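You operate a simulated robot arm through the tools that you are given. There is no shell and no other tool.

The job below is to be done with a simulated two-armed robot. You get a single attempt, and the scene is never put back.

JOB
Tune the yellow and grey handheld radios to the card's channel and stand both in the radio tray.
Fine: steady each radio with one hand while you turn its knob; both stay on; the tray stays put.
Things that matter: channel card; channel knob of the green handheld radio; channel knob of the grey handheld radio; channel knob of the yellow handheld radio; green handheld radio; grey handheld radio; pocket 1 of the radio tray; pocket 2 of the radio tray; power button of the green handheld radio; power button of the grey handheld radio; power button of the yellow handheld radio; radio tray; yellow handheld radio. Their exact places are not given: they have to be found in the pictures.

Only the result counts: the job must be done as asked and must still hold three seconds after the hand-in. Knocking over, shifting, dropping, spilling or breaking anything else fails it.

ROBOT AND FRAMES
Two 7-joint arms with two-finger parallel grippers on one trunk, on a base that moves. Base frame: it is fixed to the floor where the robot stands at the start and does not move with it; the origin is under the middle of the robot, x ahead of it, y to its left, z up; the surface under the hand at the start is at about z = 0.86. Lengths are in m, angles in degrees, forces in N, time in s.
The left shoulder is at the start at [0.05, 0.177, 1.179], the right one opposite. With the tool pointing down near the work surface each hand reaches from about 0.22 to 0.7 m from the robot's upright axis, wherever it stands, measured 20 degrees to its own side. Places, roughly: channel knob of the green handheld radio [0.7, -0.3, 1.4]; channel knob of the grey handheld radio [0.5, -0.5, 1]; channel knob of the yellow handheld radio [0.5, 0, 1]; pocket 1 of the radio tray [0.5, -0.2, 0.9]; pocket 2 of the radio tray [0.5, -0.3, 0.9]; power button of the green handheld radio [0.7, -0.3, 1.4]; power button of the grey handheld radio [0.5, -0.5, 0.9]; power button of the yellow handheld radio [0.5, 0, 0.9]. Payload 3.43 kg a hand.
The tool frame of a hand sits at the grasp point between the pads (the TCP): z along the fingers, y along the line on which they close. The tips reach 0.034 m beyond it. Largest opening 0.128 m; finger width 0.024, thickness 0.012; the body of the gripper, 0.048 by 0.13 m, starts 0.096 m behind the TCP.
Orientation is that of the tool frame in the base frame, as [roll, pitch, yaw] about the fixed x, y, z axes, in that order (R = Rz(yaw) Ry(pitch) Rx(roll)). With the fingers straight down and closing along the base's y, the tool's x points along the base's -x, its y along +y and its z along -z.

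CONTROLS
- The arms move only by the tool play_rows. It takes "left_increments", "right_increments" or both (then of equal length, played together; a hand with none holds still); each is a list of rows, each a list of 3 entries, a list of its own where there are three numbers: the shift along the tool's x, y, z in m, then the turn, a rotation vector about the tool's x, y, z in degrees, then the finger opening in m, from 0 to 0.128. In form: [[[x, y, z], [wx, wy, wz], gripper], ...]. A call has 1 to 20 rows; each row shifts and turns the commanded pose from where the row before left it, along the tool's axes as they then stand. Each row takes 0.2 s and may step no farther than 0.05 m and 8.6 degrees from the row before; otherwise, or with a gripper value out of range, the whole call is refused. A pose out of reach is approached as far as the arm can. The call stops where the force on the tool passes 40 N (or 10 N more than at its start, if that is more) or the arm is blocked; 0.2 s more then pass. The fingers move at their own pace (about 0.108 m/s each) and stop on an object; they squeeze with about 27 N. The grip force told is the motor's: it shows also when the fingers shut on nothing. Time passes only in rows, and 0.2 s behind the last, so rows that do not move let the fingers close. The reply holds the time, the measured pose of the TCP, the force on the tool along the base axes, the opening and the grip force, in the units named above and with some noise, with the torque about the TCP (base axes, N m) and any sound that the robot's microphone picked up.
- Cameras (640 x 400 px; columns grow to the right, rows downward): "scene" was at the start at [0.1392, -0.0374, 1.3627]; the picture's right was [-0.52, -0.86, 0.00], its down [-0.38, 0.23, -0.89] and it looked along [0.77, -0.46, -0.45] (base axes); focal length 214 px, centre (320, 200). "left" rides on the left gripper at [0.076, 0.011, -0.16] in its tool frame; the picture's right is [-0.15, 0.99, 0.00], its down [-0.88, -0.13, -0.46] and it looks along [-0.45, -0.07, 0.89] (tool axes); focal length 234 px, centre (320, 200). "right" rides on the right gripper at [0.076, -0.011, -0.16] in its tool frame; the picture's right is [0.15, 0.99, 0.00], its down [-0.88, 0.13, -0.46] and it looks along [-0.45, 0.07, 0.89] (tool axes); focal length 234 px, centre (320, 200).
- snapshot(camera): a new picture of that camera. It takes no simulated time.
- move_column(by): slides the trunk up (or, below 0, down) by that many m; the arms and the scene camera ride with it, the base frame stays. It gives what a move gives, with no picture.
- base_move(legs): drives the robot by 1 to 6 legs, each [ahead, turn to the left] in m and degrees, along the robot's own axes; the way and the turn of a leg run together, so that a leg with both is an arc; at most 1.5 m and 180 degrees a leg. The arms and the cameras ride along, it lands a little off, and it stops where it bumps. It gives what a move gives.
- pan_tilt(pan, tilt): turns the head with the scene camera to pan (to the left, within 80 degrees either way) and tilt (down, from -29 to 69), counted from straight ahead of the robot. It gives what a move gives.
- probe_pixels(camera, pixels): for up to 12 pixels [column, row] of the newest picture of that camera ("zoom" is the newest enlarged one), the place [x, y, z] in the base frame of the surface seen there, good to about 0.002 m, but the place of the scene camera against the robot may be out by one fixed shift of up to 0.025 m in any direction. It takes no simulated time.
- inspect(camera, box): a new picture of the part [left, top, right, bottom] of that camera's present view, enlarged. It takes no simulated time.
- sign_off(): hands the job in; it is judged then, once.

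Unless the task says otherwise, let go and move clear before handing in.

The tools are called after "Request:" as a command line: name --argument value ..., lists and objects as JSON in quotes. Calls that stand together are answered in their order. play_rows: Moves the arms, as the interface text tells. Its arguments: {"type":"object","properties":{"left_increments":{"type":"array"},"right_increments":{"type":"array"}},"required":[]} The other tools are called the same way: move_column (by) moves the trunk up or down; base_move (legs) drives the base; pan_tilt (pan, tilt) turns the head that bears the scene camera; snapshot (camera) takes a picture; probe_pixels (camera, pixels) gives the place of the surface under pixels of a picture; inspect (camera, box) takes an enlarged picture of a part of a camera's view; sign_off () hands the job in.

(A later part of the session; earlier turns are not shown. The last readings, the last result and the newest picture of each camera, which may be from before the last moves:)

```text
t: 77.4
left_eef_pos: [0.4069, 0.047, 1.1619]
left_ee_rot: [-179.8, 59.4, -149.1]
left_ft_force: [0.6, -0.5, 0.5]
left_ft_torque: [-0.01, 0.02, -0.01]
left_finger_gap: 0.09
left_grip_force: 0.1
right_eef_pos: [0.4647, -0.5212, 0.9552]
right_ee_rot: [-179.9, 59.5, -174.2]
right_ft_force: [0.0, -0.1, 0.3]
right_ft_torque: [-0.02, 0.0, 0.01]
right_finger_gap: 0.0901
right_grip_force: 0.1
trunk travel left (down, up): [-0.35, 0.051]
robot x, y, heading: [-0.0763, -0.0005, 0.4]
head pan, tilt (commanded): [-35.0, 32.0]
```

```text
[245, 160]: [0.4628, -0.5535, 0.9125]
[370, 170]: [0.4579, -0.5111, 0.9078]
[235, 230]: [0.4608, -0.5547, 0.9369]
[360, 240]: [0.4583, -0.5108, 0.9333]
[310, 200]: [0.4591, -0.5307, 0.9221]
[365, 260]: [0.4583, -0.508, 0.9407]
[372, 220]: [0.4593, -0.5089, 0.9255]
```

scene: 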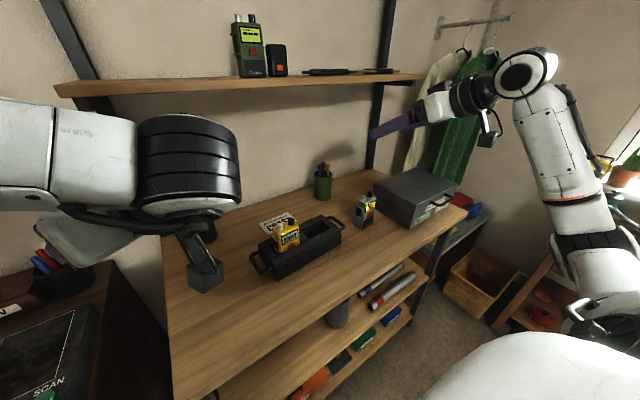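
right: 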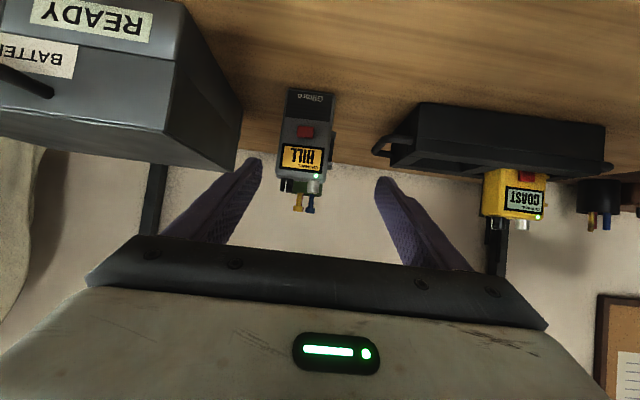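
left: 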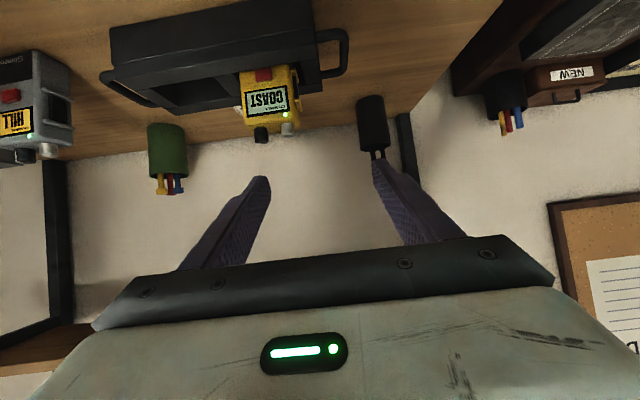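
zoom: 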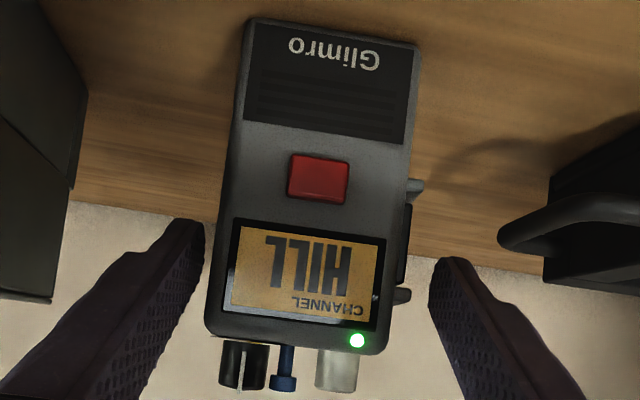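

The gaps on both sides look equal. I'll close the right fingers onto the grey radio.

Request:
play_rows --right_increments '[[[0, -0.001, 0], [0, 0, 0], 0.082], [[0, 0, 0], [0, 0, 0], 0.076], [[0, 0, 0], [0, 0, 0], 0.07], [[0, 0, 0], [0, 0, 0], 0.064], [[0, 0, 0], [0, 0, 0], 0.055], [[0, 0, 0], [0, 0, 0], 0.05], [[0, 0, 0], [0, 0, 0], 0.05]]'

Request:
inspect --camera "right" --box '[200, 60, 440, 240]'

```text
t: 79.0
left_eef_pos: [0.4074, 0.0488, 1.163]
left_ee_rot: [-179.8, 59.4, -149.2]
left_ft_force: [0.5, -0.6, -0.8]
left_ft_torque: [0.0, 0.01, 0.01]
left_finger_gap: 0.0902
left_grip_force: 0.0
right_eef_pos: [0.4651, -0.5232, 0.9546]
right_ee_rot: [-180.0, 59.5, -174.1]
right_ft_force: [0.3, -1.7, -0.5]
right_ft_torque: [-0.03, -0.05, -0.01]
right_finger_gap: 0.0699
right_grip_force: 27.6
trunk travel left (down, up): [-0.35, 0.051]
robot x, y, heading: [-0.0784, -0.0017, 0.5]
head pan, tilt (commanded): [-35.0, 32.0]
```

```text
2.22 times, centred on (320, 150) of right
```

zoom: 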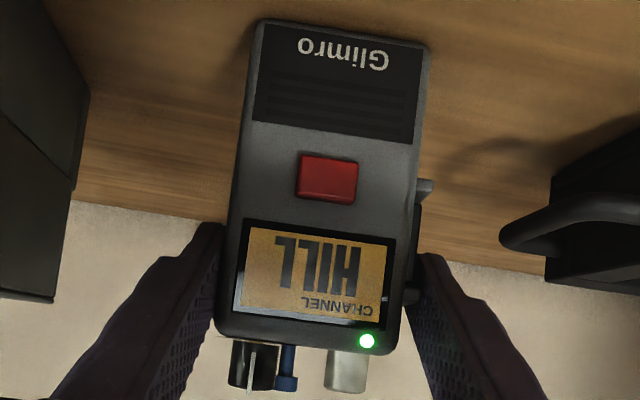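

The grey radio is gripped (gap 0.070, 27 N), still HILL and lit. I'll first park the left hand out of the way: up, to the left, and back to pointing straight down.

Request:
play_rows --left_increments '[[[-0.043, 0, -0.0255], [0, 0, 0], 0.06], [[-0.008, 0.0405, 0.0136], [0, 0, 0], 0.03], [[-0.008, 0.0405, 0.0136], [0, 0, 0], 0.03], [[-0.008, 0.0405, 0.0136], [0, 0, 0], 0.03], [[-0.008, 0.0405, 0.0136], [0, 0, 0], 0.03], [[-0.008, 0.0405, 0.0136], [0, 0, 0], 0.03], [[-0.008, 0.0405, 0.0136], [0, 0, 0], 0.03], [[-0.008, 0.0405, 0.0136], [0, 0, 0], 0.03], [[0, 0, 0], [0, 7.5, 0], 0.03], [[0, 0, 0], [0, 7.5, 0], 0.03], [[0, 0, 0], [0, 7.5, 0], 0.03], [[0, 0, 0], [0, 7.5, 0], 0.03], [[0, 0, 0], [0, 7.5, 0], 0.03], [[0, 0, 0], [0, 7.5, 0], 0.03], [[0, 0, 0], [0, 7.5, 0], 0.03], [[0, 0, 0], [0, 7.0, 0], 0.03], [[0, 0, 0], [0, 0, 8], 0.03], [[0, 0, 0], [0, 0, 8], 0.03], [[0, 0, 0], [0, 0, 8], 0.03], [[0, 0, 0], [0, 0, 8], 0.03]]'

Request:
snapshot --camera "left"

```text
t: 83.2
left_eef_pos: [0.3574, 0.3484, 1.212]
left_ee_rot: [-179.9, -0.1, 178.5]
left_ft_force: [0.4, -0.2, 0.1]
left_ft_torque: [0.0, 0.01, -0.04]
left_finger_gap: 0.0299
left_grip_force: 0.0
right_eef_pos: [0.4647, -0.5235, 0.9541]
right_ee_rot: [180.0, 59.5, -174.2]
right_ft_force: [-0.1, -1.3, 0.1]
right_ft_torque: [0.04, -0.01, 0.0]
right_finger_gap: 0.0697
right_grip_force: 27.0
trunk travel left (down, up): [-0.35, 0.051]
robot x, y, heading: [-0.0766, 0.0013, 0.4]
head pan, tilt (commanded): [-35.0, 32.0]
```

```text
taken
```

left: 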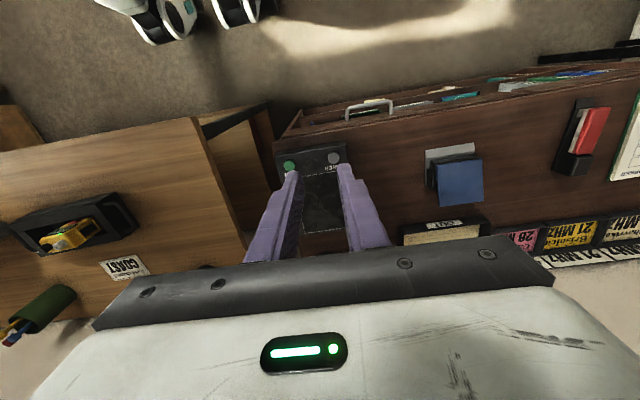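

The left hand is parked vertical. Now I'll lift the grey radio high enough to clear the yellow one.

Request:
play_rows --right_increments '[[[-0.0129, 0, -0.0076], [0, 0, 0], 0.05], [[-0.0258, 0, -0.0153], [0, 0, 0], 0.05], [[-0.0293, 0, -0.0173], [0, 0, 0], 0.05], [[-0.0293, 0, -0.0173], [0, 0, 0], 0.05], [[-0.0293, 0, -0.0173], [0, 0, 0], 0.05], [[-0.0215, 0, -0.0127], [0, 0, 0], 0.05], [[0, 0, 0], [0, 0, 0], 0.05]]'

Request:
snapshot --camera "right"

Request:
snapshot --camera "scene"

```text
t: 84.8
left_eef_pos: [0.3575, 0.3471, 1.2119]
left_ee_rot: [-179.9, 0.0, 178.6]
left_ft_force: [0.6, 0.0, -0.4]
left_ft_torque: [0.04, 0.0, -0.01]
left_finger_gap: 0.0301
left_grip_force: 0.0
right_eef_pos: [0.4647, -0.5233, 1.1259]
right_ee_rot: [179.9, 59.4, -174.1]
right_ft_force: [0.0, 0.0, -2.6]
right_ft_torque: [0.0, 0.08, 0.0]
right_finger_gap: 0.0696
right_grip_force: 26.7
trunk travel left (down, up): [-0.35, 0.051]
robot x, y, heading: [-0.0802, 0.0004, 0.3]
head pan, tilt (commanded): [-35.0, 32.0]
```

```text
taken
```

right: 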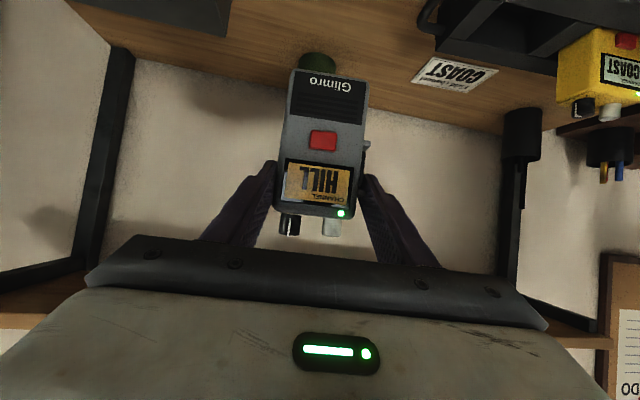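

```text
taken
```

scene: 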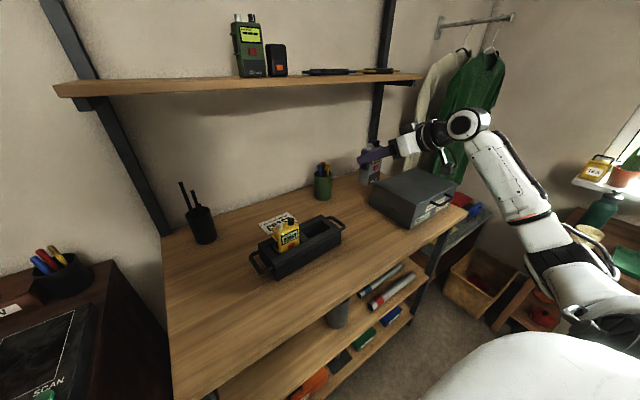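

The grey radio is up at z≈1.126 with its base 3 cm above the yellow radio's top. I'll sweep it left at this height and then yaw it +44° for the knob work.

Request:
play_rows --right_increments '[[[0.003, 0.03, -0.005], [0, 0, 0], 0.05], [[0.003, 0.0444, -0.005], [0, 0, 0], 0.05], [[0.003, 0.0444, -0.005], [0, 0, 0], 0.05], [[0.003, 0.0444, -0.005], [0, 0, 0], 0.05], [[0, 0.0444, 0], [0, 0, 0], 0.05], [[0, 0.0444, 0], [0, 0, 0], 0.05], [[0, 0.0444, 0], [0, 0, 0], 0.05], [[0, 0.0444, 0], [0, 0, 0], 0.05], [[0, 0.0444, 0], [0, 0, 0], 0.05], [[0, 0.03, 0], [0, 0, 0], 0.05], [[0, 0, 0], [-6.37, 0, -3.77], 0.05], [[0, 0, 0], [-6.37, 0, -3.77], 0.05], [[0, 0, 0], [-6.37, 0, -3.77], 0.05], [[0, 0, 0], [-6.37, 0, -3.77], 0.05], [[0, 0, 0], [-6.37, 0, -3.77], 0.05], [[0, 0, 0], [-6.37, 0, -3.77], 0.05], [[0, 0, 0], [0, 0, 0], 0.05]]'

Request:
snapshot --camera "scene"

```text
t: 88.4
left_eef_pos: [0.3563, 0.3478, 1.2116]
left_ee_rot: [-179.9, 0.0, 178.7]
left_ft_force: [-0.2, 0.0, 0.6]
left_ft_torque: [-0.02, 0.02, 0.01]
left_finger_gap: 0.03
left_grip_force: 0.0
right_eef_pos: [0.4001, -0.1129, 1.1261]
right_ee_rot: [-180.0, 59.6, -129.5]
right_ft_force: [0.3, -0.6, -2.1]
right_ft_torque: [-0.02, 0.0, 0.03]
right_finger_gap: 0.0697
right_grip_force: 26.6
trunk travel left (down, up): [-0.35, 0.051]
robot x, y, heading: [-0.0761, 0.0018, 0.5]
head pan, tilt (commanded): [-35.0, 32.0]
```

```text
taken
```

scene: 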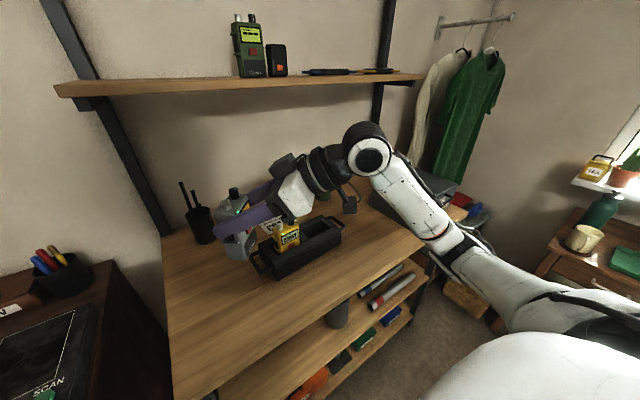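

Right hand is fine at yaw +50°. I'll carry the radio farther left toward (0.41, 0.2), watching for reach limits.

Request:
play_rows --right_increments '[[[-0.0164, 0.0245, 0.0277], [0, 0, 0], 0.05], [[-0.0164, 0.0245, 0.0277], [0, 0, 0], 0.05], [[-0.0164, 0.0245, 0.0277], [0, 0, 0], 0.05], [[-0.0164, 0.0245, 0.0277], [0, 0, 0], 0.05], [[-0.0164, 0.0245, 0.0277], [0, 0, 0], 0.05], [[-0.0164, 0.0245, 0.0277], [0, 0, 0], 0.05], [[-0.0164, 0.0245, 0.0277], [0, 0, 0], 0.05], [[0, 0, 0], [0, 0, 0], 0.05]]'

Request:
snapshot --camera "left"

```text
t: 90.2
left_eef_pos: [0.357, 0.3474, 1.2119]
left_ee_rot: [-179.9, 0.0, 178.6]
left_ft_force: [0.2, -1.0, 0.1]
left_ft_torque: [-0.02, -0.02, -0.03]
left_finger_gap: 0.0302
left_grip_force: 0.0
right_eef_pos: [0.411, 0.1717, 1.1263]
right_ee_rot: [-179.8, 59.4, -129.7]
right_ft_force: [-0.9, -0.7, -2.2]
right_ft_torque: [-0.03, 0.03, 0.02]
right_finger_gap: 0.0695
right_grip_force: 26.6
trunk travel left (down, up): [-0.35, 0.051]
robot x, y, heading: [-0.0743, -0.0017, 0.3]
head pan, tilt (commanded): [-35.0, 32.0]
```

```text
taken
```

left: 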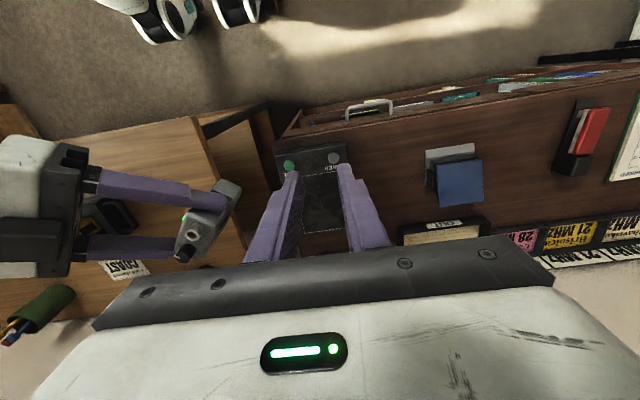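

Reach is fine. Before lowering, I'll check the heights of the cabinet and device under that spot.

Request:
probe_pixels --camera "left" --pixels '[[290, 165], [320, 185], [370, 110], [250, 130], [440, 185], [460, 230], [190, 248], [183, 255], [205, 225], [220, 150]]'

```text
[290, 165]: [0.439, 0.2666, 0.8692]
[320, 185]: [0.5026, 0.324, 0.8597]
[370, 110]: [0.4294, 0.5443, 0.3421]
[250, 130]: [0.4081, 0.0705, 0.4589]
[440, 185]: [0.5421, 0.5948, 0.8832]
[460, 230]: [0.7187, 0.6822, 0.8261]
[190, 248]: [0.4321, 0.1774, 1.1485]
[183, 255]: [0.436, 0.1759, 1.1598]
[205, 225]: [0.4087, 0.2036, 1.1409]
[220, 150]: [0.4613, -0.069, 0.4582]
```

All surfaces there are below z≈0.9, so I'll lower the grey radio to z≈1.066 and turn the left hand to yaw ≈118 for a CCW turn.

Request:
play_rows --right_increments '[[[0.02, 0.0096, 0.0253], [0, 0, 0], 0.05], [[0.02, 0.0096, 0.0253], [0, 0, 0], 0.05], [[0, 0, 0], [0, 0, 0], 0.05], [[0, 0, 0], [0, 0, 0], 0.05], [[0, 0, 0], [0, 0, 0], 0.05], [[0, 0, 0], [0, 0, 0], 0.05], [[0, 0, 0], [0, 0, 0], 0.05], [[0, 0, 0], [0, 0, 0], 0.05], [[0, 0, 0], [0, 0, 0], 0.05]]' --left_increments '[[[0, 0, 0], [0, 0, 7.5], 0.03], [[0, 0, 0], [0, 0, 7.5], 0.03], [[0, 0, 0], [0, 0, 7.5], 0.03], [[0, 0, 0], [0, 0, 7.5], 0.03], [[0, 0, 0], [0, 0, 7.5], 0.03], [[0, 0, 0], [0, 0, 7.5], 0.03], [[0, 0, 0], [0, 0, 7.5], 0.03], [[0, 0, 0], [0, 0, 7.5], 0.03], [[0, 0, 0], [0, 0, 0], 0.03]]'

Request:
snapshot --camera "left"

```text
t: 92.2
left_eef_pos: [0.275, 0.2299, 1.1616]
left_ee_rot: [180.0, 0.0, 118.8]
left_ft_force: [-0.4, -0.6, 0.4]
left_ft_torque: [0.04, 0.02, 0.01]
left_finger_gap: 0.0301
left_grip_force: 0.1
left hand out of reach, approached as far as the arm can: row 4, 5, 6, 7, 8
right_eef_pos: [0.4136, 0.2003, 1.0683]
right_ee_rot: [-179.9, 59.4, -129.6]
right_ft_force: [-0.3, 0.4, -3.0]
right_ft_torque: [-0.05, 0.04, 0.0]
right_finger_gap: 0.0697
right_grip_force: 26.6
trunk travel left (down, up): [-0.35, 0.051]
robot x, y, heading: [-0.0774, -0.0006, 0.6]
head pan, tilt (commanded): [-35.0, 32.0]
```

```text
taken
```

left: 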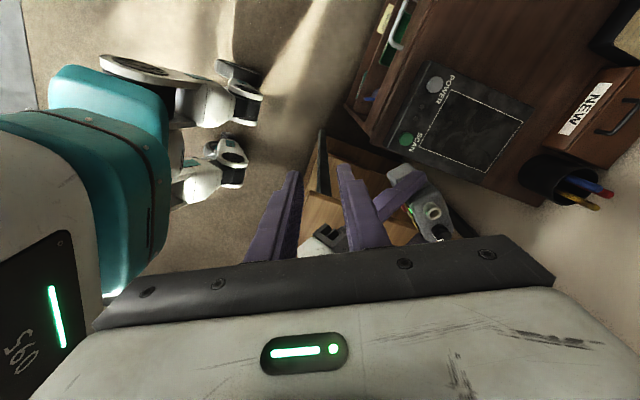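

The left hand hit a limit while turning and drifted to (0.275, 0.230, 1.162); it is close to the right gripper but not touching. I'll raise it first, then move outward over the knob in small checks.

Request:
play_rows --left_increments '[[[0, 0, -0.025], [0, 0, 0], 0.03], [[0, 0, -0.025], [0, 0, 0], 0.03], [[-0.0126, 0.0162, 0], [0, 0, 0], 0.03], [[0, 0, 0], [0, 0, 0], 0.03]]'

```text
t: 93.2
left_eef_pos: [0.2775, 0.2075, 1.202]
left_ee_rot: [-179.9, 0.2, 118.8]
left_ft_force: [0.0, 0.4, -0.2]
left_ft_torque: [-0.02, 0.01, 0.0]
left_finger_gap: 0.0299
left_grip_force: 0.0
left hand out of reach, approached as far as the arm can: row 1, 2, 3
right_eef_pos: [0.4129, 0.2001, 1.0666]
right_ee_rot: [-179.8, 59.5, -129.5]
right_ft_force: [-0.1, 0.0, -2.4]
right_ft_torque: [-0.03, 0.05, -0.01]
right_finger_gap: 0.07
right_grip_force: 27.0
trunk travel left (down, up): [-0.35, 0.051]
robot x, y, heading: [-0.0758, 0.0009, 0.4]
head pan, tilt (commanded): [-35.0, 32.0]
```

It's pinned against a joint limit at this yaw. I'll rotate back toward 180 in place to free it.

Request:
play_rows --left_increments '[[[0, 0, 0], [0, 0, -7.5], 0.03], [[0, 0, 0], [0, 0, -7.5], 0.03], [[0, 0, 0], [0, 0, -7.5], 0.03], [[0, 0, 0], [0, 0, -7.5], 0.03], [[0, 0, 0], [0, 0, -7.5], 0.03], [[0, 0, 0], [0, 0, -7.5], 0.03], [[0, 0, 0], [0, 0, 0], 0.03]]'

Request:
snapshot --camera "left"

Request:
pan_tilt --pan 25 --tilt 40

Request:
snapshot --camera "scene"

```text
t: 94.8
left_eef_pos: [0.2779, 0.2077, 1.2022]
left_ee_rot: [-179.9, -0.1, 163.7]
left_ft_force: [0.1, 0.6, 0.3]
left_ft_torque: [0.01, 0.0, 0.0]
left_finger_gap: 0.03
left_grip_force: 0.1
right_eef_pos: [0.4125, 0.2004, 1.0678]
right_ee_rot: [-179.9, 59.4, -129.6]
right_ft_force: [-0.3, 0.2, -2.5]
right_ft_torque: [-0.02, 0.03, 0.06]
right_finger_gap: 0.0694
right_grip_force: 26.8
trunk travel left (down, up): [-0.35, 0.051]
robot x, y, heading: [-0.0782, 0.0029, 0.3]
head pan, tilt (commanded): [-35.0, 32.0]
```

```text
taken
```

left: 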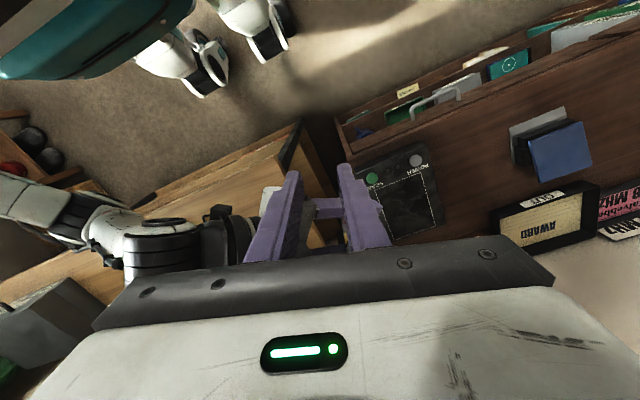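

```text
t: 96.1
left_eef_pos: [0.2782, 0.2067, 1.2016]
left_ee_rot: [-179.9, 0.0, 163.7]
left_ft_force: [-0.5, 0.1, 0.8]
left_ft_torque: [0.0, 0.0, 0.01]
left_finger_gap: 0.0297
left_grip_force: 0.1
right_eef_pos: [0.4132, 0.1997, 1.0684]
right_ee_rot: [-179.9, 59.4, -129.6]
right_ft_force: [0.1, -0.3, -3.3]
right_ft_torque: [-0.05, 0.04, 0.03]
right_finger_gap: 0.0696
right_grip_force: 26.9
trunk travel left (down, up): [-0.35, 0.051]
robot x, y, heading: [-0.078, 0.0037, 0.3]
head pan, tilt (commanded): [25.0, 40.0]
```

```text
taken
```

scene: 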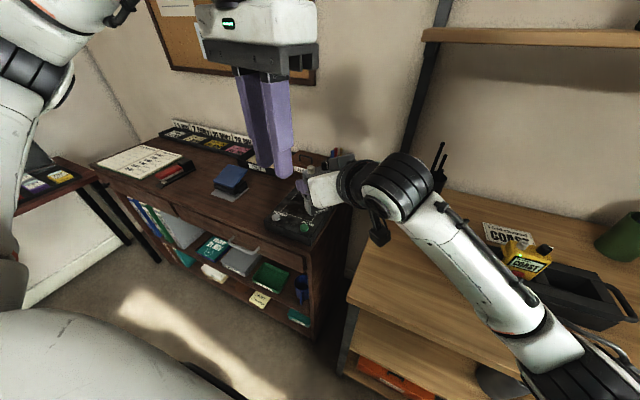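

The left hand is free again at yaw 164. I'll move it outward to hover beside the knob at about (0.40, 0.27, 1.21).

Request:
play_rows --left_increments '[[[-0.0331, 0.0316, 0], [0, 0, 0], 0.03], [[-0.0331, 0.0316, 0], [0, 0, 0], 0.03], [[-0.0331, 0.0316, 0], [0, 0, 0], 0.03], [[0, 0, 0], [0, 0, 0], 0.03]]'

Request:
snapshot --camera "left"

```text
t: 97.1
left_eef_pos: [0.4004, 0.2675, 1.204]
left_ee_rot: [-179.9, 0.0, 163.6]
left_ft_force: [0.1, 0.2, 0.4]
left_ft_torque: [0.0, -0.02, 0.0]
left_finger_gap: 0.03
left_grip_force: 0.0
right_eef_pos: [0.4137, 0.1985, 1.0675]
right_ee_rot: [-179.7, 59.5, -129.7]
right_ft_force: [-0.4, 0.3, -2.3]
right_ft_torque: [-0.03, 0.0, 0.01]
right_finger_gap: 0.0695
right_grip_force: 26.8
trunk travel left (down, up): [-0.35, 0.051]
robot x, y, heading: [-0.077, -0.0025, 0.5]
head pan, tilt (commanded): [25.0, 40.0]
```

```text
taken
```

left: 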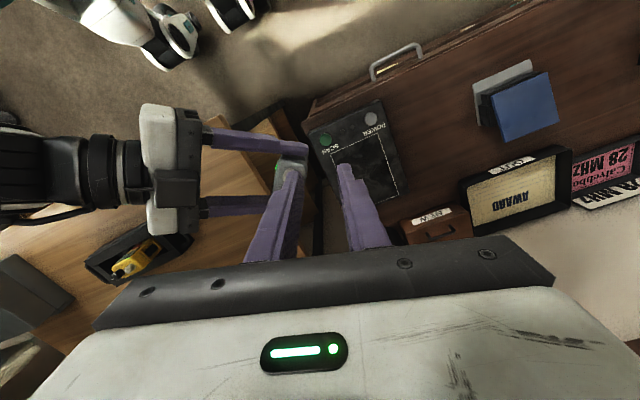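

The grey radio is to the left of the fingers in view ((290,165)). I'll move the left hand over the predicted knob position (0.437, 0.195).

Request:
play_rows --left_increments '[[[-0.0274, -0.0295, 0], [0, 0, 0], 0.03], [[-0.0274, -0.0295, 0], [0, 0, 0], 0.03], [[0, 0, 0], [0, 0, 0], 0.03]]'

Request:
snapshot --camera "left"

```text
t: 97.9
left_eef_pos: [0.4372, 0.1976, 1.2022]
left_ee_rot: [-179.9, 0.0, 163.6]
left_ft_force: [-0.3, -0.1, 0.4]
left_ft_torque: [-0.02, -0.01, 0.02]
left_finger_gap: 0.03
left_grip_force: 0.1
right_eef_pos: [0.412, 0.2003, 1.0681]
right_ee_rot: [180.0, 59.4, -129.6]
right_ft_force: [0.8, -0.5, -3.6]
right_ft_torque: [-0.02, 0.02, -0.01]
right_finger_gap: 0.0698
right_grip_force: 26.5
trunk travel left (down, up): [-0.35, 0.051]
robot x, y, heading: [-0.0786, -0.001, 0.5]
head pan, tilt (commanded): [25.0, 40.0]
```

```text
taken
```

left: 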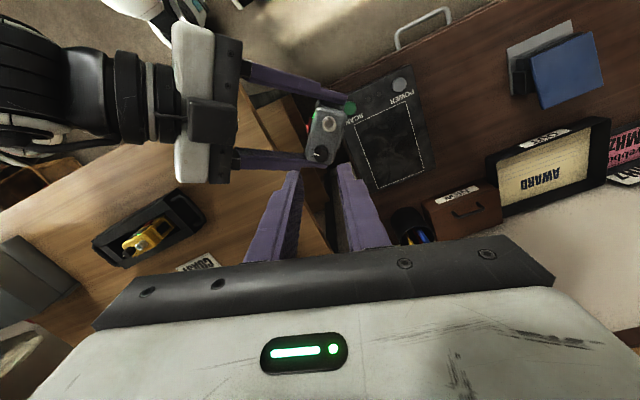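

The left hand hovers right above the knob (322,154) with no reach warning. I'll descend a bit and turn toward yaw ≈135 in small checked steps.

Request:
play_rows --left_increments '[[[0, 0, 0.02], [0, 0, 0], 0.03], [[0, 0, 0.02], [0, 0, 0], 0.03], [[0, 0, 0], [0, 0, 7.5], 0.03], [[0, 0, 0], [0, 0, 7.5], 0.03], [[0, 0, 0], [0, 0, 0], 0.03]]'

```text
t: 99.1
left_eef_pos: [0.4368, 0.1963, 1.1608]
left_ee_rot: [-179.9, 0.0, 148.5]
left_ft_force: [-0.6, 0.2, -0.2]
left_ft_torque: [-0.03, -0.01, 0.02]
left_finger_gap: 0.03
left_grip_force: 0.0
right_eef_pos: [0.4141, 0.2006, 1.0684]
right_ee_rot: [-179.9, 59.4, -129.4]
right_ft_force: [0.4, -0.4, -3.1]
right_ft_torque: [-0.02, 0.03, -0.01]
right_finger_gap: 0.0697
right_grip_force: 27.0
trunk travel left (down, up): [-0.35, 0.051]
robot x, y, heading: [-0.075, 0.0014, 0.4]
head pan, tilt (commanded): [25.0, 40.0]
```

Yaw 148.5 with no drift. Two more steps, then a close look at the knob.

Request:
play_rows --left_increments '[[[0, 0, 0], [0, 0, 7.5], 0.03], [[0, 0, 0], [0, 0, 7.5], 0.03], [[0, 0, 0], [0, 0, 0], 0.03]]'

Request:
snapshot --camera "left"

Request:
inspect --camera "left" --box '[285, 120, 365, 190]'

```text
t: 99.9
left_eef_pos: [0.4085, 0.1818, 1.1516]
left_ee_rot: [-179.9, 0.1, 133.7]
left_ft_force: [0.4, -0.5, 0.1]
left_ft_torque: [-0.02, -0.04, 0.0]
left_finger_gap: 0.03
left_grip_force: 0.0
left hand out of reach, approached as far as the arm can: row 2
right_eef_pos: [0.4143, 0.2001, 1.067]
right_ee_rot: [-180.0, 59.3, -129.5]
right_ft_force: [0.5, 0.3, -1.9]
right_ft_torque: [-0.03, 0.04, -0.01]
right_finger_gap: 0.0697
right_grip_force: 26.5
trunk travel left (down, up): [-0.35, 0.051]
robot x, y, heading: [-0.0797, -0.0025, 0.4]
head pan, tilt (commanded): [25.0, 40.0]
```

```text
taken
```

left: 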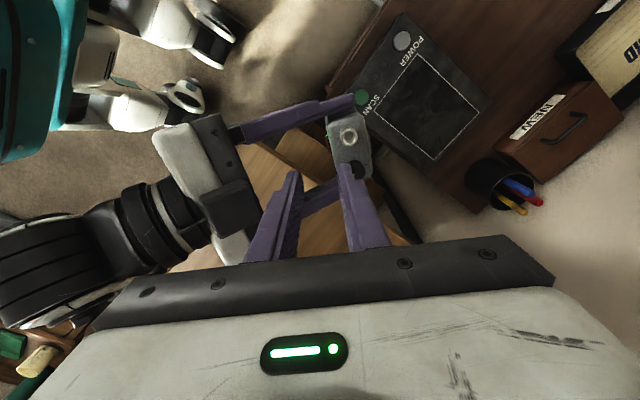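

```text
5.71 times, centred on (325, 155) of left
```

zoom: 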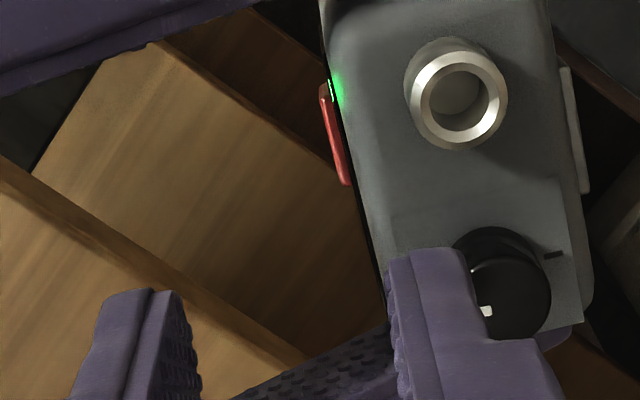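

The knob-side limit is about yaw 145 for the left hand. Rather than force it, I'll raise the left hand and yaw the radio about 28° more with the right hand so the turn fits the left wrist's range.

Request:
play_rows --left_increments '[[[0, 0, -0.03], [0, 0, -7.5], 0.03], [[0, 0, -0.03], [0, 0, -7.5], 0.03], [[0, 0, -0.01], [0, 0, -7.5], 0.03], [[0, 0, 0], [0, 0, 0], 0.03]]'

Request:
play_rows --right_increments '[[[0, 0, 0], [-6.03, 0, -3.56], 0.05], [[0, 0, 0], [-6.03, 0, -3.56], 0.05], [[0, 0, 0], [-6.03, 0, -3.56], 0.05], [[0, 0, 0], [-6.03, 0, -3.56], 0.05], [[0, 0, 0], [0, 0, 0], 0.05]]'

Request:
snapshot --camera "left"

```text
t: 100.9
left_eef_pos: [0.4082, 0.1821, 1.2234]
left_ee_rot: [-180.0, 0.0, 156.1]
left_ft_force: [-0.4, -0.2, 0.6]
left_ft_torque: [0.01, -0.01, -0.01]
left_finger_gap: 0.0299
left_grip_force: 0.1
right_eef_pos: [0.4131, 0.1992, 1.0666]
right_ee_rot: [-180.0, 59.3, -129.5]
right_ft_force: [-0.5, 0.0, -1.9]
right_ft_torque: [-0.03, 0.03, -0.05]
right_finger_gap: 0.0697
right_grip_force: 26.9
trunk travel left (down, up): [-0.35, 0.051]
robot x, y, heading: [-0.0787, 0.0008, 0.3]
head pan, tilt (commanded): [25.0, 40.0]
```

```text
t: 102.1
left_eef_pos: [0.4085, 0.1821, 1.2227]
left_ee_rot: [-179.8, 0.0, 156.0]
left_ft_force: [0.6, 0.8, -0.7]
left_ft_torque: [0.02, -0.02, -0.01]
left_finger_gap: 0.0298
left_grip_force: 0.1
right_eef_pos: [0.4109, 0.2015, 1.0666]
right_ee_rot: [-179.9, 59.5, -101.5]
right_ft_force: [0.0, -0.1, -2.7]
right_ft_torque: [-0.05, 0.01, 0.02]
right_finger_gap: 0.0696
right_grip_force: 27.1
trunk travel left (down, up): [-0.35, 0.051]
robot x, y, heading: [-0.0765, -0.0004, 0.6]
head pan, tilt (commanded): [25.0, 40.0]
```

```text
taken
```

left: 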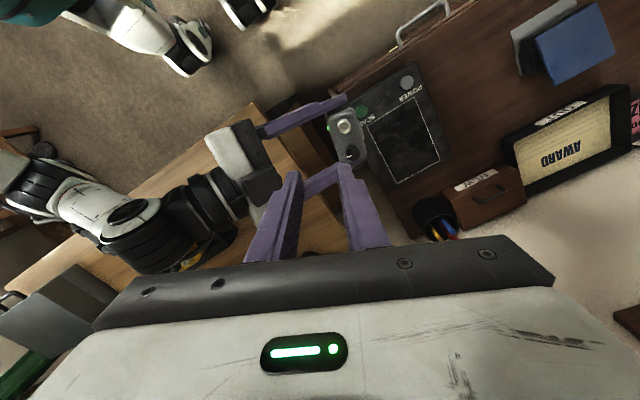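

Radio now yawed to 78°, so the left hand at yaw 156 suits the knob. I'll centre over the predicted knob (0.434, 0.2095) and come down to inspect.

Request:
play_rows --left_increments '[[[-0.0119, 0.0353, 0], [0, 0, 0], 0.03], [[0, 0, 0.03], [0, 0, 0], 0.03], [[0, 0, 0.03], [0, 0, 0], 0.03], [[0, 0, 0], [0, 0, 0], 0.03]]'

Request:
inspect --camera "left" --box '[285, 120, 365, 190]'

```text
t: 103.1
left_eef_pos: [0.436, 0.21, 1.1624]
left_ee_rot: [-180.0, 0.1, 156.1]
left_ft_force: [0.6, 1.3, -0.4]
left_ft_torque: [0.04, 0.0, 0.02]
left_finger_gap: 0.0302
left_grip_force: 0.0
right_eef_pos: [0.4112, 0.2001, 1.0672]
right_ee_rot: [-179.9, 59.4, -101.7]
right_ft_force: [0.4, -0.7, -3.2]
right_ft_torque: [-0.02, 0.03, 0.01]
right_finger_gap: 0.0698
right_grip_force: 26.6
trunk travel left (down, up): [-0.35, 0.051]
robot x, y, heading: [-0.0788, 0.0008, 0.1]
head pan, tilt (commanded): [25.0, 40.0]
```

```text
5.71 times, centred on (325, 155) of left
```

zoom: 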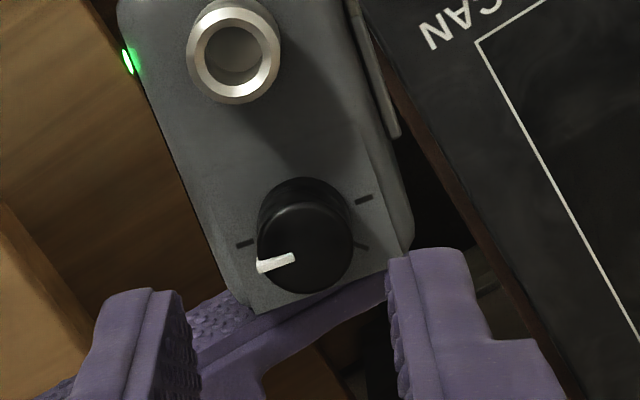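

The knob is at zoom (306,248) with its pointer at the front tick. I'll probe for its exact centre.

Request:
probe_pixels --camera "zoom" --pixels '[[306, 248], [315, 240], [320, 255], [306, 215], [306, 285], [268, 248], [346, 248], [235, 55], [200, 50], [270, 55], [235, 15], [235, 95]]'

```text
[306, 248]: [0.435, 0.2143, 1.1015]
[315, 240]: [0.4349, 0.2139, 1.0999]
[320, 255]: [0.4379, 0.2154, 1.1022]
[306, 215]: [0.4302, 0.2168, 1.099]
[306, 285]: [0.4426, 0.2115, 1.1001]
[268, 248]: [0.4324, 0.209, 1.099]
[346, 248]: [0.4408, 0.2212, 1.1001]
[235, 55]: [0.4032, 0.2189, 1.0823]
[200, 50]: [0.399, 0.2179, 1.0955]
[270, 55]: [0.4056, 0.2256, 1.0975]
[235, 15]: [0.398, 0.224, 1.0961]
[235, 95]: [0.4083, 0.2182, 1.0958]
```

The knob centre is (0.436, 0.2145, 1.100), so the hand needs +4.5 mm in y. I'll correct, come down to just above the knob, and recheck.

Request:
play_rows --left_increments '[[[0.0018, 0.0041, 0], [0, 0, 0], 0.03], [[0, 0, 0.02], [0, 0, 0], 0.03], [[0, 0, 0], [0, 0, 0], 0.03], [[0, 0, 0], [0, 0, 0], 0.03]]'

Request:
inspect --camera "left" --box '[290, 140, 350, 190]'

```text
t: 104.1
left_eef_pos: [0.4368, 0.2145, 1.143]
left_ee_rot: [-179.9, 0.1, 156.0]
left_ft_force: [-0.6, -0.5, -0.6]
left_ft_torque: [-0.01, -0.03, 0.02]
left_finger_gap: 0.0297
left_grip_force: 0.0
right_eef_pos: [0.4129, 0.2009, 1.0676]
right_ee_rot: [-179.9, 59.3, -101.6]
right_ft_force: [0.7, 0.2, -2.6]
right_ft_torque: [-0.02, 0.01, -0.01]
right_finger_gap: 0.0695
right_grip_force: 26.7
trunk travel left (down, up): [-0.35, 0.051]
robot x, y, heading: [-0.0781, 0.0007, 0.1]
head pan, tilt (commanded): [25.0, 40.0]
```

```text
8.00 times, centred on (320, 165) of left
```

zoom: 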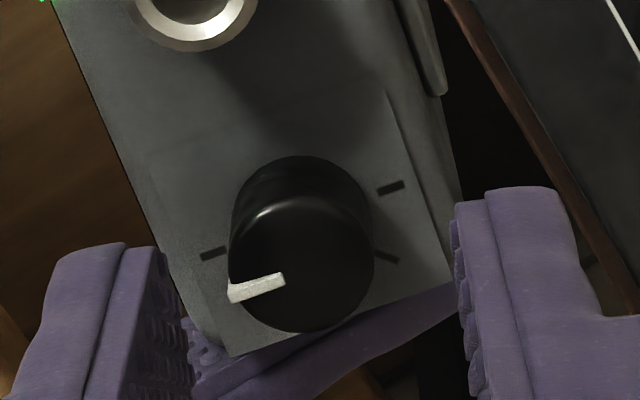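

Knob disc centre is zoom (301,264), fingers' mid-line ≈311, so about 1 mm off. I'll probe once more.

Request:
probe_pixels --camera "zoom" --pixels '[[301, 264], [310, 255], [300, 250], [301, 210], [301, 318], [242, 262], [360, 264], [320, 270], [330, 250]]'

```text
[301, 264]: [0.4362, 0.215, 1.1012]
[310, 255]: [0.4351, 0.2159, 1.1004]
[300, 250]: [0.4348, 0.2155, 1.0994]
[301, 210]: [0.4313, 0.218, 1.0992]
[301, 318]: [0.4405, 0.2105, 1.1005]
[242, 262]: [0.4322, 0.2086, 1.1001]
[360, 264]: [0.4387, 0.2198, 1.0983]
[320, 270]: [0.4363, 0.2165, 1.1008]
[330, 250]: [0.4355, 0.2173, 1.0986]
```

Centre ≈(0.4358, 0.2145). I'll nudge 0.7 mm, descend 24 mm, and close on the knob.

Request:
play_rows --left_increments '[[[0.0006, -0.0007, 0.008], [0, 0, 0], 0.03], [[0, 0, 0.008], [0, 0, 0], 0.03], [[0, 0, 0.0075], [0, 0, 0], 0.03], [[0, 0, 0], [0, 0, 0], 0.024], [[0, 0, 0], [0, 0, 0], 0.018], [[0, 0, 0], [0, 0, 0], 0.012], [[0, 0, 0], [0, 0, 0], 0.008], [[0, 0, 0], [0, 0, 0], 0.008]]'

Request:
inspect --camera "left" --box '[280, 120, 376, 200]'

Request:
inspect --camera "right" --box '[250, 60, 370, 240]'

```text
t: 105.9
left_eef_pos: [0.4332, 0.2139, 1.1188]
left_ee_rot: [-179.9, 0.0, 156.1]
left_ft_force: [1.8, 1.7, 0.0]
left_ft_torque: [-0.07, -0.05, -0.01]
left_finger_gap: 0.0159
left_grip_force: 27.0
right_eef_pos: [0.4119, 0.2006, 1.0679]
right_ee_rot: [-179.9, 59.4, -101.5]
right_ft_force: [-2.0, -2.0, -3.1]
right_ft_torque: [0.11, -0.03, -0.04]
right_finger_gap: 0.0698
right_grip_force: 27.4
trunk travel left (down, up): [-0.35, 0.051]
robot x, y, heading: [-0.0773, -0.0025, 0.3]
head pan, tilt (commanded): [25.0, 40.0]
```

```text
5.00 times, centred on (328, 160) of left
```

zoom: 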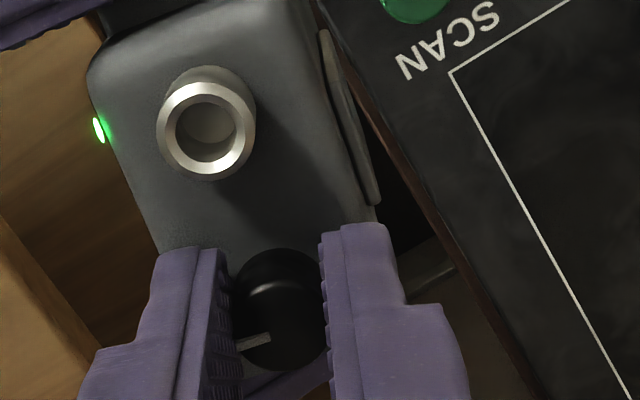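

```text
2.22 times, centred on (310, 150) of right
```

zoom: 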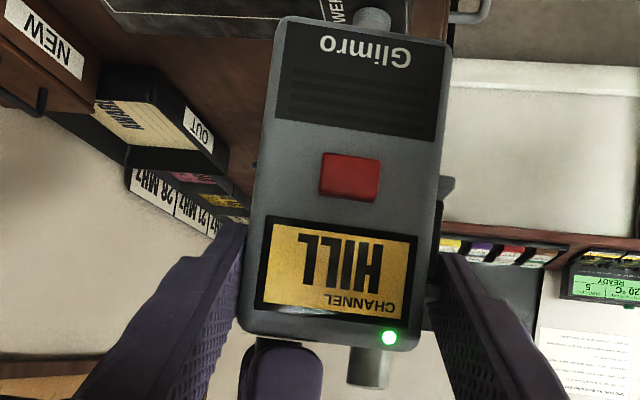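

The knob is held (gap 0.0159), small forces, HILL and LED on. I'll turn counter-clockwise 24° first and check.

Request:
play_rows --left_increments '[[[0, 0, 0], [0, 0, -6], 0.008], [[0, 0, 0], [0, 0, -6], 0.008], [[0, 0, 0], [0, 0, -6], 0.008], [[0, 0, 0], [0, 0, -6], 0.008], [[0, 0, 0], [0, 0, -6], 0.008], [[0, 0, 0], [0, 0, 0], 0.008]]'

Request:
inspect --camera "right" --box '[250, 60, 370, 240]'

Request:
inspect --camera "left" --box '[280, 120, 376, 200]'

```text
t: 107.3
left_eef_pos: [0.4331, 0.2133, 1.1199]
left_ee_rot: [-179.8, 0.0, -173.9]
left_ft_force: [-2.0, -5.2, 2.0]
left_ft_torque: [-0.2, 0.17, 0.0]
left_finger_gap: 0.0157
left_grip_force: 27.5
right_eef_pos: [0.4131, 0.2013, 1.067]
right_ee_rot: [-179.9, 59.4, -101.6]
right_ft_force: [2.1, 5.0, -5.0]
right_ft_torque: [-0.14, -0.04, 0.06]
right_finger_gap: 0.0697
right_grip_force: 27.1
trunk travel left (down, up): [-0.35, 0.051]
robot x, y, heading: [-0.0778, -0.0025, 0.4]
head pan, tilt (commanded): [25.0, 40.0]
```

```text
2.22 times, centred on (310, 150) of right
```

zoom: 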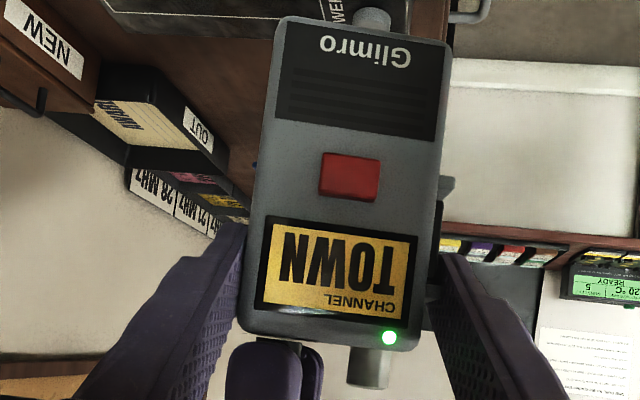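

```text
5.00 times, centred on (328, 160) of left
```

zoom: 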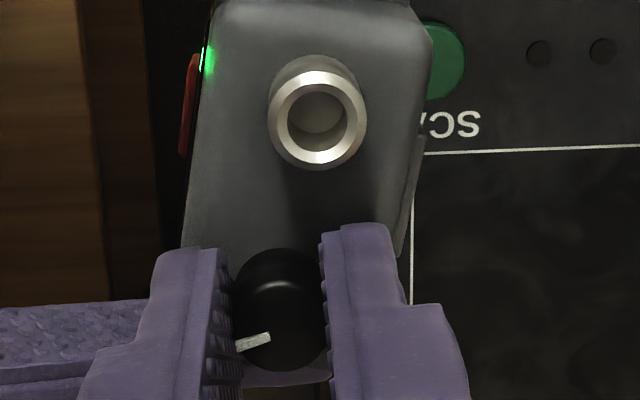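

TOWN at 30° with only ~5 N of side force. I'll continue the same turn another 24° and check reach and forces.

Request:
play_rows --left_increments '[[[0, 0, 0], [0, 0, -6], 0.008], [[0, 0, 0], [0, 0, -6], 0.008], [[0, 0, 0], [0, 0, -6], 0.008], [[0, 0, 0], [0, 0, -6], 0.008], [[0, 0, 0], [0, 0, 0], 0.008]]'

Request:
inspect --camera "left" --box '[280, 120, 376, 200]'

```text
t: 108.5
left_eef_pos: [0.4324, 0.2136, 1.1198]
left_ee_rot: [-179.7, 0.0, -149.9]
left_ft_force: [-2.2, -17.1, 4.4]
left_ft_torque: [-0.56, 0.14, -0.02]
left_finger_gap: 0.0156
left_grip_force: 26.7
right_eef_pos: [0.4111, 0.2028, 1.0669]
right_ee_rot: [180.0, 59.4, -101.6]
right_ft_force: [1.7, 16.9, -8.1]
right_ft_torque: [-0.36, 0.05, 0.37]
right_finger_gap: 0.0696
right_grip_force: 27.2
trunk travel left (down, up): [-0.35, 0.051]
robot x, y, heading: [-0.0767, 0.002, 0.4]
head pan, tilt (commanded): [25.0, 40.0]
```

```text
5.00 times, centred on (328, 160) of left
```

zoom: 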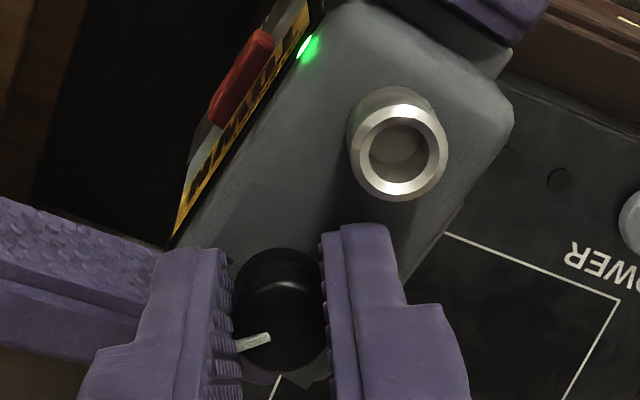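

Force rose to 17 N because the hand's axis is about 2 mm off the knob's. I'll shift to relieve that and compensate while turning on.

Request:
play_rows --left_increments '[[[0.0005, -0.0009, 0], [0, 0, 0], 0.008], [[0.0004, -0.0008, 0], [0, 0, 0], 0.008], [[0, 0, 0], [0, 0, 0], 0.008]]'

```text
t: 109.3
left_eef_pos: [0.4336, 0.2131, 1.1186]
left_ee_rot: [-179.8, 0.1, -149.9]
left_ft_force: [1.7, -14.2, 2.3]
left_ft_torque: [-0.42, -0.08, -0.03]
left_finger_gap: 0.0157
left_grip_force: 26.7
right_eef_pos: [0.4116, 0.2009, 1.0682]
right_ee_rot: [-179.9, 59.3, -101.5]
right_ft_force: [-1.6, 14.0, -5.5]
right_ft_torque: [-0.39, 0.04, 0.34]
right_finger_gap: 0.0697
right_grip_force: 26.7
trunk travel left (down, up): [-0.35, 0.051]
robot x, y, heading: [-0.0776, 0.0006, 0.5]
head pan, tilt (commanded): [25.0, 40.0]
```

It eased only to 14 N; I'll shift 1.5 mm more in the same direction.

Request:
play_rows --left_increments '[[[0.0004, -0.0008, 0], [0, 0, 0], 0.008], [[0.0004, -0.0007, 0], [0, 0, 0], 0.008], [[0, 0, 0], [0, 0, 0], 0.008]]'

```text
t: 110.1
left_eef_pos: [0.4342, 0.2113, 1.1175]
left_ee_rot: [179.9, -0.1, -149.6]
left_ft_force: [7.6, 0.2, 1.2]
left_ft_torque: [-0.22, -0.13, -0.01]
left_finger_gap: 0.0155
left_grip_force: 27.0
right_eef_pos: [0.4131, 0.2003, 1.0659]
right_ee_rot: [-179.9, 59.3, -101.7]
right_ft_force: [-7.9, -0.9, -4.6]
right_ft_torque: [0.14, -0.22, 0.08]
right_finger_gap: 0.0694
right_grip_force: 27.2
trunk travel left (down, up): [-0.35, 0.051]
robot x, y, heading: [-0.0744, 0.0032, 0.6]
head pan, tilt (commanded): [25.0, 40.0]
```

The y force is gone and 7.6 N remains in x. I'll go on turning 36° with small compensation.

Request:
play_rows --left_increments '[[[-0.0004, -0.0004, 0], [0, 0, -6], 0.008], [[-0.0002, -0.0003, 0], [0, 0, -6], 0.008], [[0, -0.0002, 0], [0, 0, -6], 0.008], [[0, 0, 0], [0, 0, 0], 0.008]]'

Request:
inspect --camera "right" --box '[250, 60, 370, 240]'

Request:
inspect --camera "left" --box '[280, 120, 376, 200]'

```text
t: 111.1
left_eef_pos: [0.4343, 0.2113, 1.1186]
left_ee_rot: [180.0, 0.1, -131.6]
left_ft_force: [9.1, 13.0, 1.0]
left_ft_torque: [0.34, -0.44, -0.02]
left_finger_gap: 0.0158
left_grip_force: 27.2
right_eef_pos: [0.4126, 0.1989, 1.0668]
right_ee_rot: [-179.9, 59.4, -101.7]
right_ft_force: [-9.9, -11.8, -3.8]
right_ft_torque: [0.25, -0.07, -0.2]
right_finger_gap: 0.0698
right_grip_force: 26.7
trunk travel left (down, up): [-0.35, 0.051]
robot x, y, heading: [-0.0769, 0.0018, 0.3]
head pan, tilt (commanded): [25.0, 40.0]
```

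```text
2.22 times, centred on (310, 150) of right
```

zoom: 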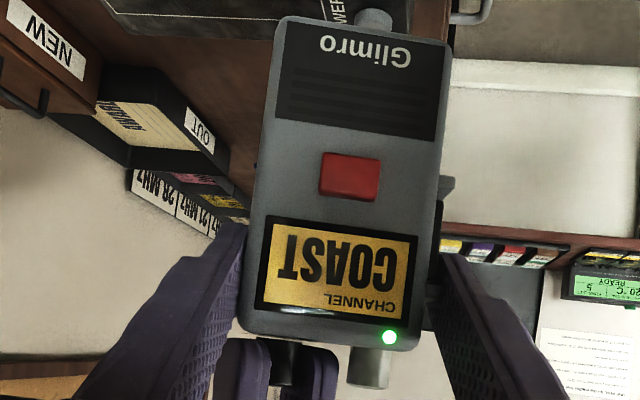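

```text
5.00 times, centred on (328, 160) of left
```

zoom: 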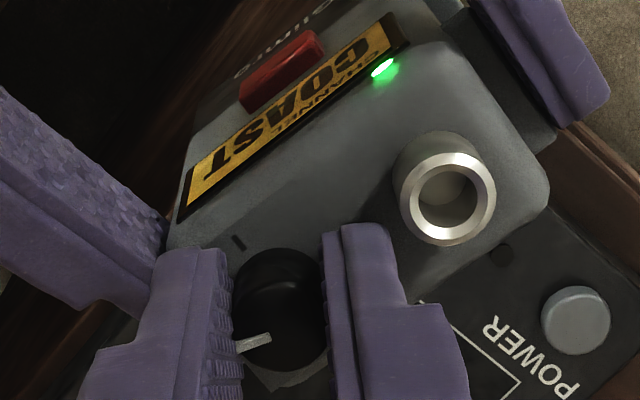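

COAST now shows at 72° of turn. I'll continue about 20° to centre it on the tick, unloading the side force as I go.

Request:
play_rows --left_increments '[[[-0.0006, 0.0001, 0], [0, 0, -6.5], 0.008], [[-0.0006, 0.0001, 0], [0, 0, -6.5], 0.008], [[-0.0006, 0.0001, 0], [0, 0, -6.5], 0.008], [[0, 0, 0], [0, 0, 0], 0.008]]'

Request:
inspect --camera "left" --box '[280, 120, 376, 200]'

```text
t: 112.1
left_eef_pos: [0.4343, 0.211, 1.118]
left_ee_rot: [179.9, -0.1, -112.3]
left_ft_force: [4.4, 10.7, 0.0]
left_ft_torque: [0.49, -0.24, -0.05]
left_finger_gap: 0.0156
left_grip_force: 26.9
right_eef_pos: [0.4136, 0.2007, 1.0679]
right_ee_rot: [-179.9, 59.4, -101.6]
right_ft_force: [-4.1, -10.6, -1.6]
right_ft_torque: [-0.03, 0.07, -0.2]
right_finger_gap: 0.0699
right_grip_force: 27.9
trunk travel left (down, up): [-0.35, 0.051]
robot x, y, heading: [-0.0796, -0.0032, 0.4]
head pan, tilt (commanded): [25.0, 40.0]
```

```text
5.00 times, centred on (328, 160) of left
```

zoom: 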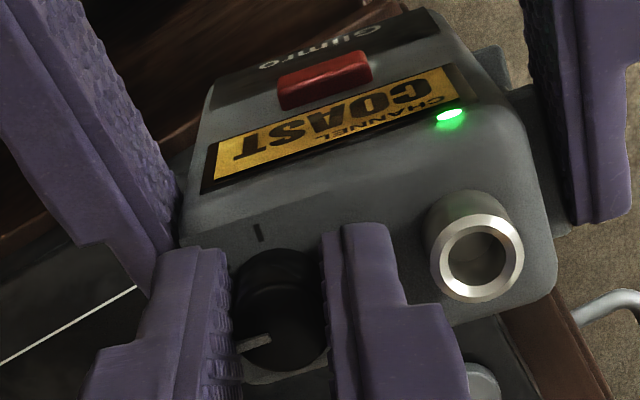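

Now 91.5° turned, but the pointer started a few degrees short of its tick. I'll add about 10° so it is well centred, unloading further.

Request:
play_rows --left_increments '[[[-0.0007, 0, 0], [0, 0, -5], 0.008], [[-0.0007, 0, 0], [0, 0, -5], 0.008], [[0, 0, 0], [0, 0, 0], 0.008], [[0, 0, 0], [0, 0, 0], 0.008]]'

Request:
inspect --camera "left" --box '[280, 120, 376, 200]'

Request:
inspect --camera "right" --box '[250, 60, 370, 240]'

```text
t: 113.1
left_eef_pos: [0.4341, 0.2106, 1.1203]
left_ee_rot: [-180.0, -0.2, -102.4]
left_ft_force: [-2.9, -0.9, 0.2]
left_ft_torque: [-0.02, 0.03, 0.02]
left_finger_gap: 0.0157
left_grip_force: 27.4
right_eef_pos: [0.4127, 0.2009, 1.0678]
right_ee_rot: [-179.9, 59.5, -101.5]
right_ft_force: [3.4, 0.1, -1.2]
right_ft_torque: [0.0, 0.13, -0.06]
right_finger_gap: 0.0698
right_grip_force: 26.9
trunk travel left (down, up): [-0.35, 0.051]
robot x, y, heading: [-0.0797, 0.0049, 0.5]
head pan, tilt (commanded): [25.0, 40.0]
```

```text
5.00 times, centred on (328, 160) of left
```

zoom: 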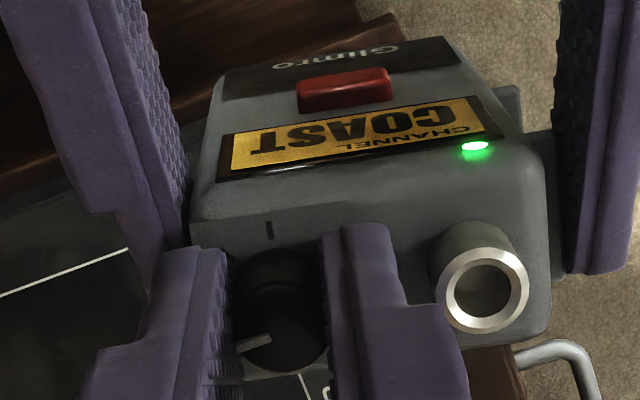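

```text
2.22 times, centred on (310, 150) of right
```

zoom: 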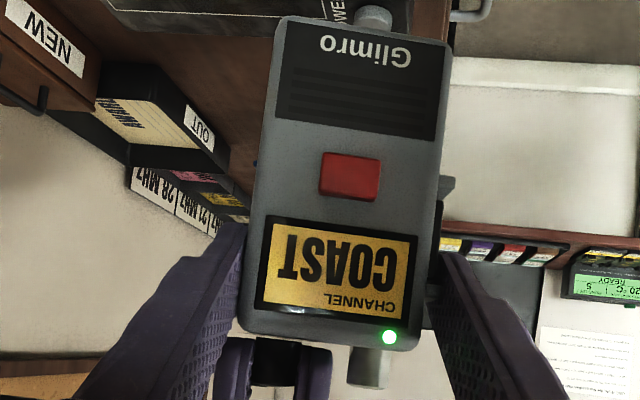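

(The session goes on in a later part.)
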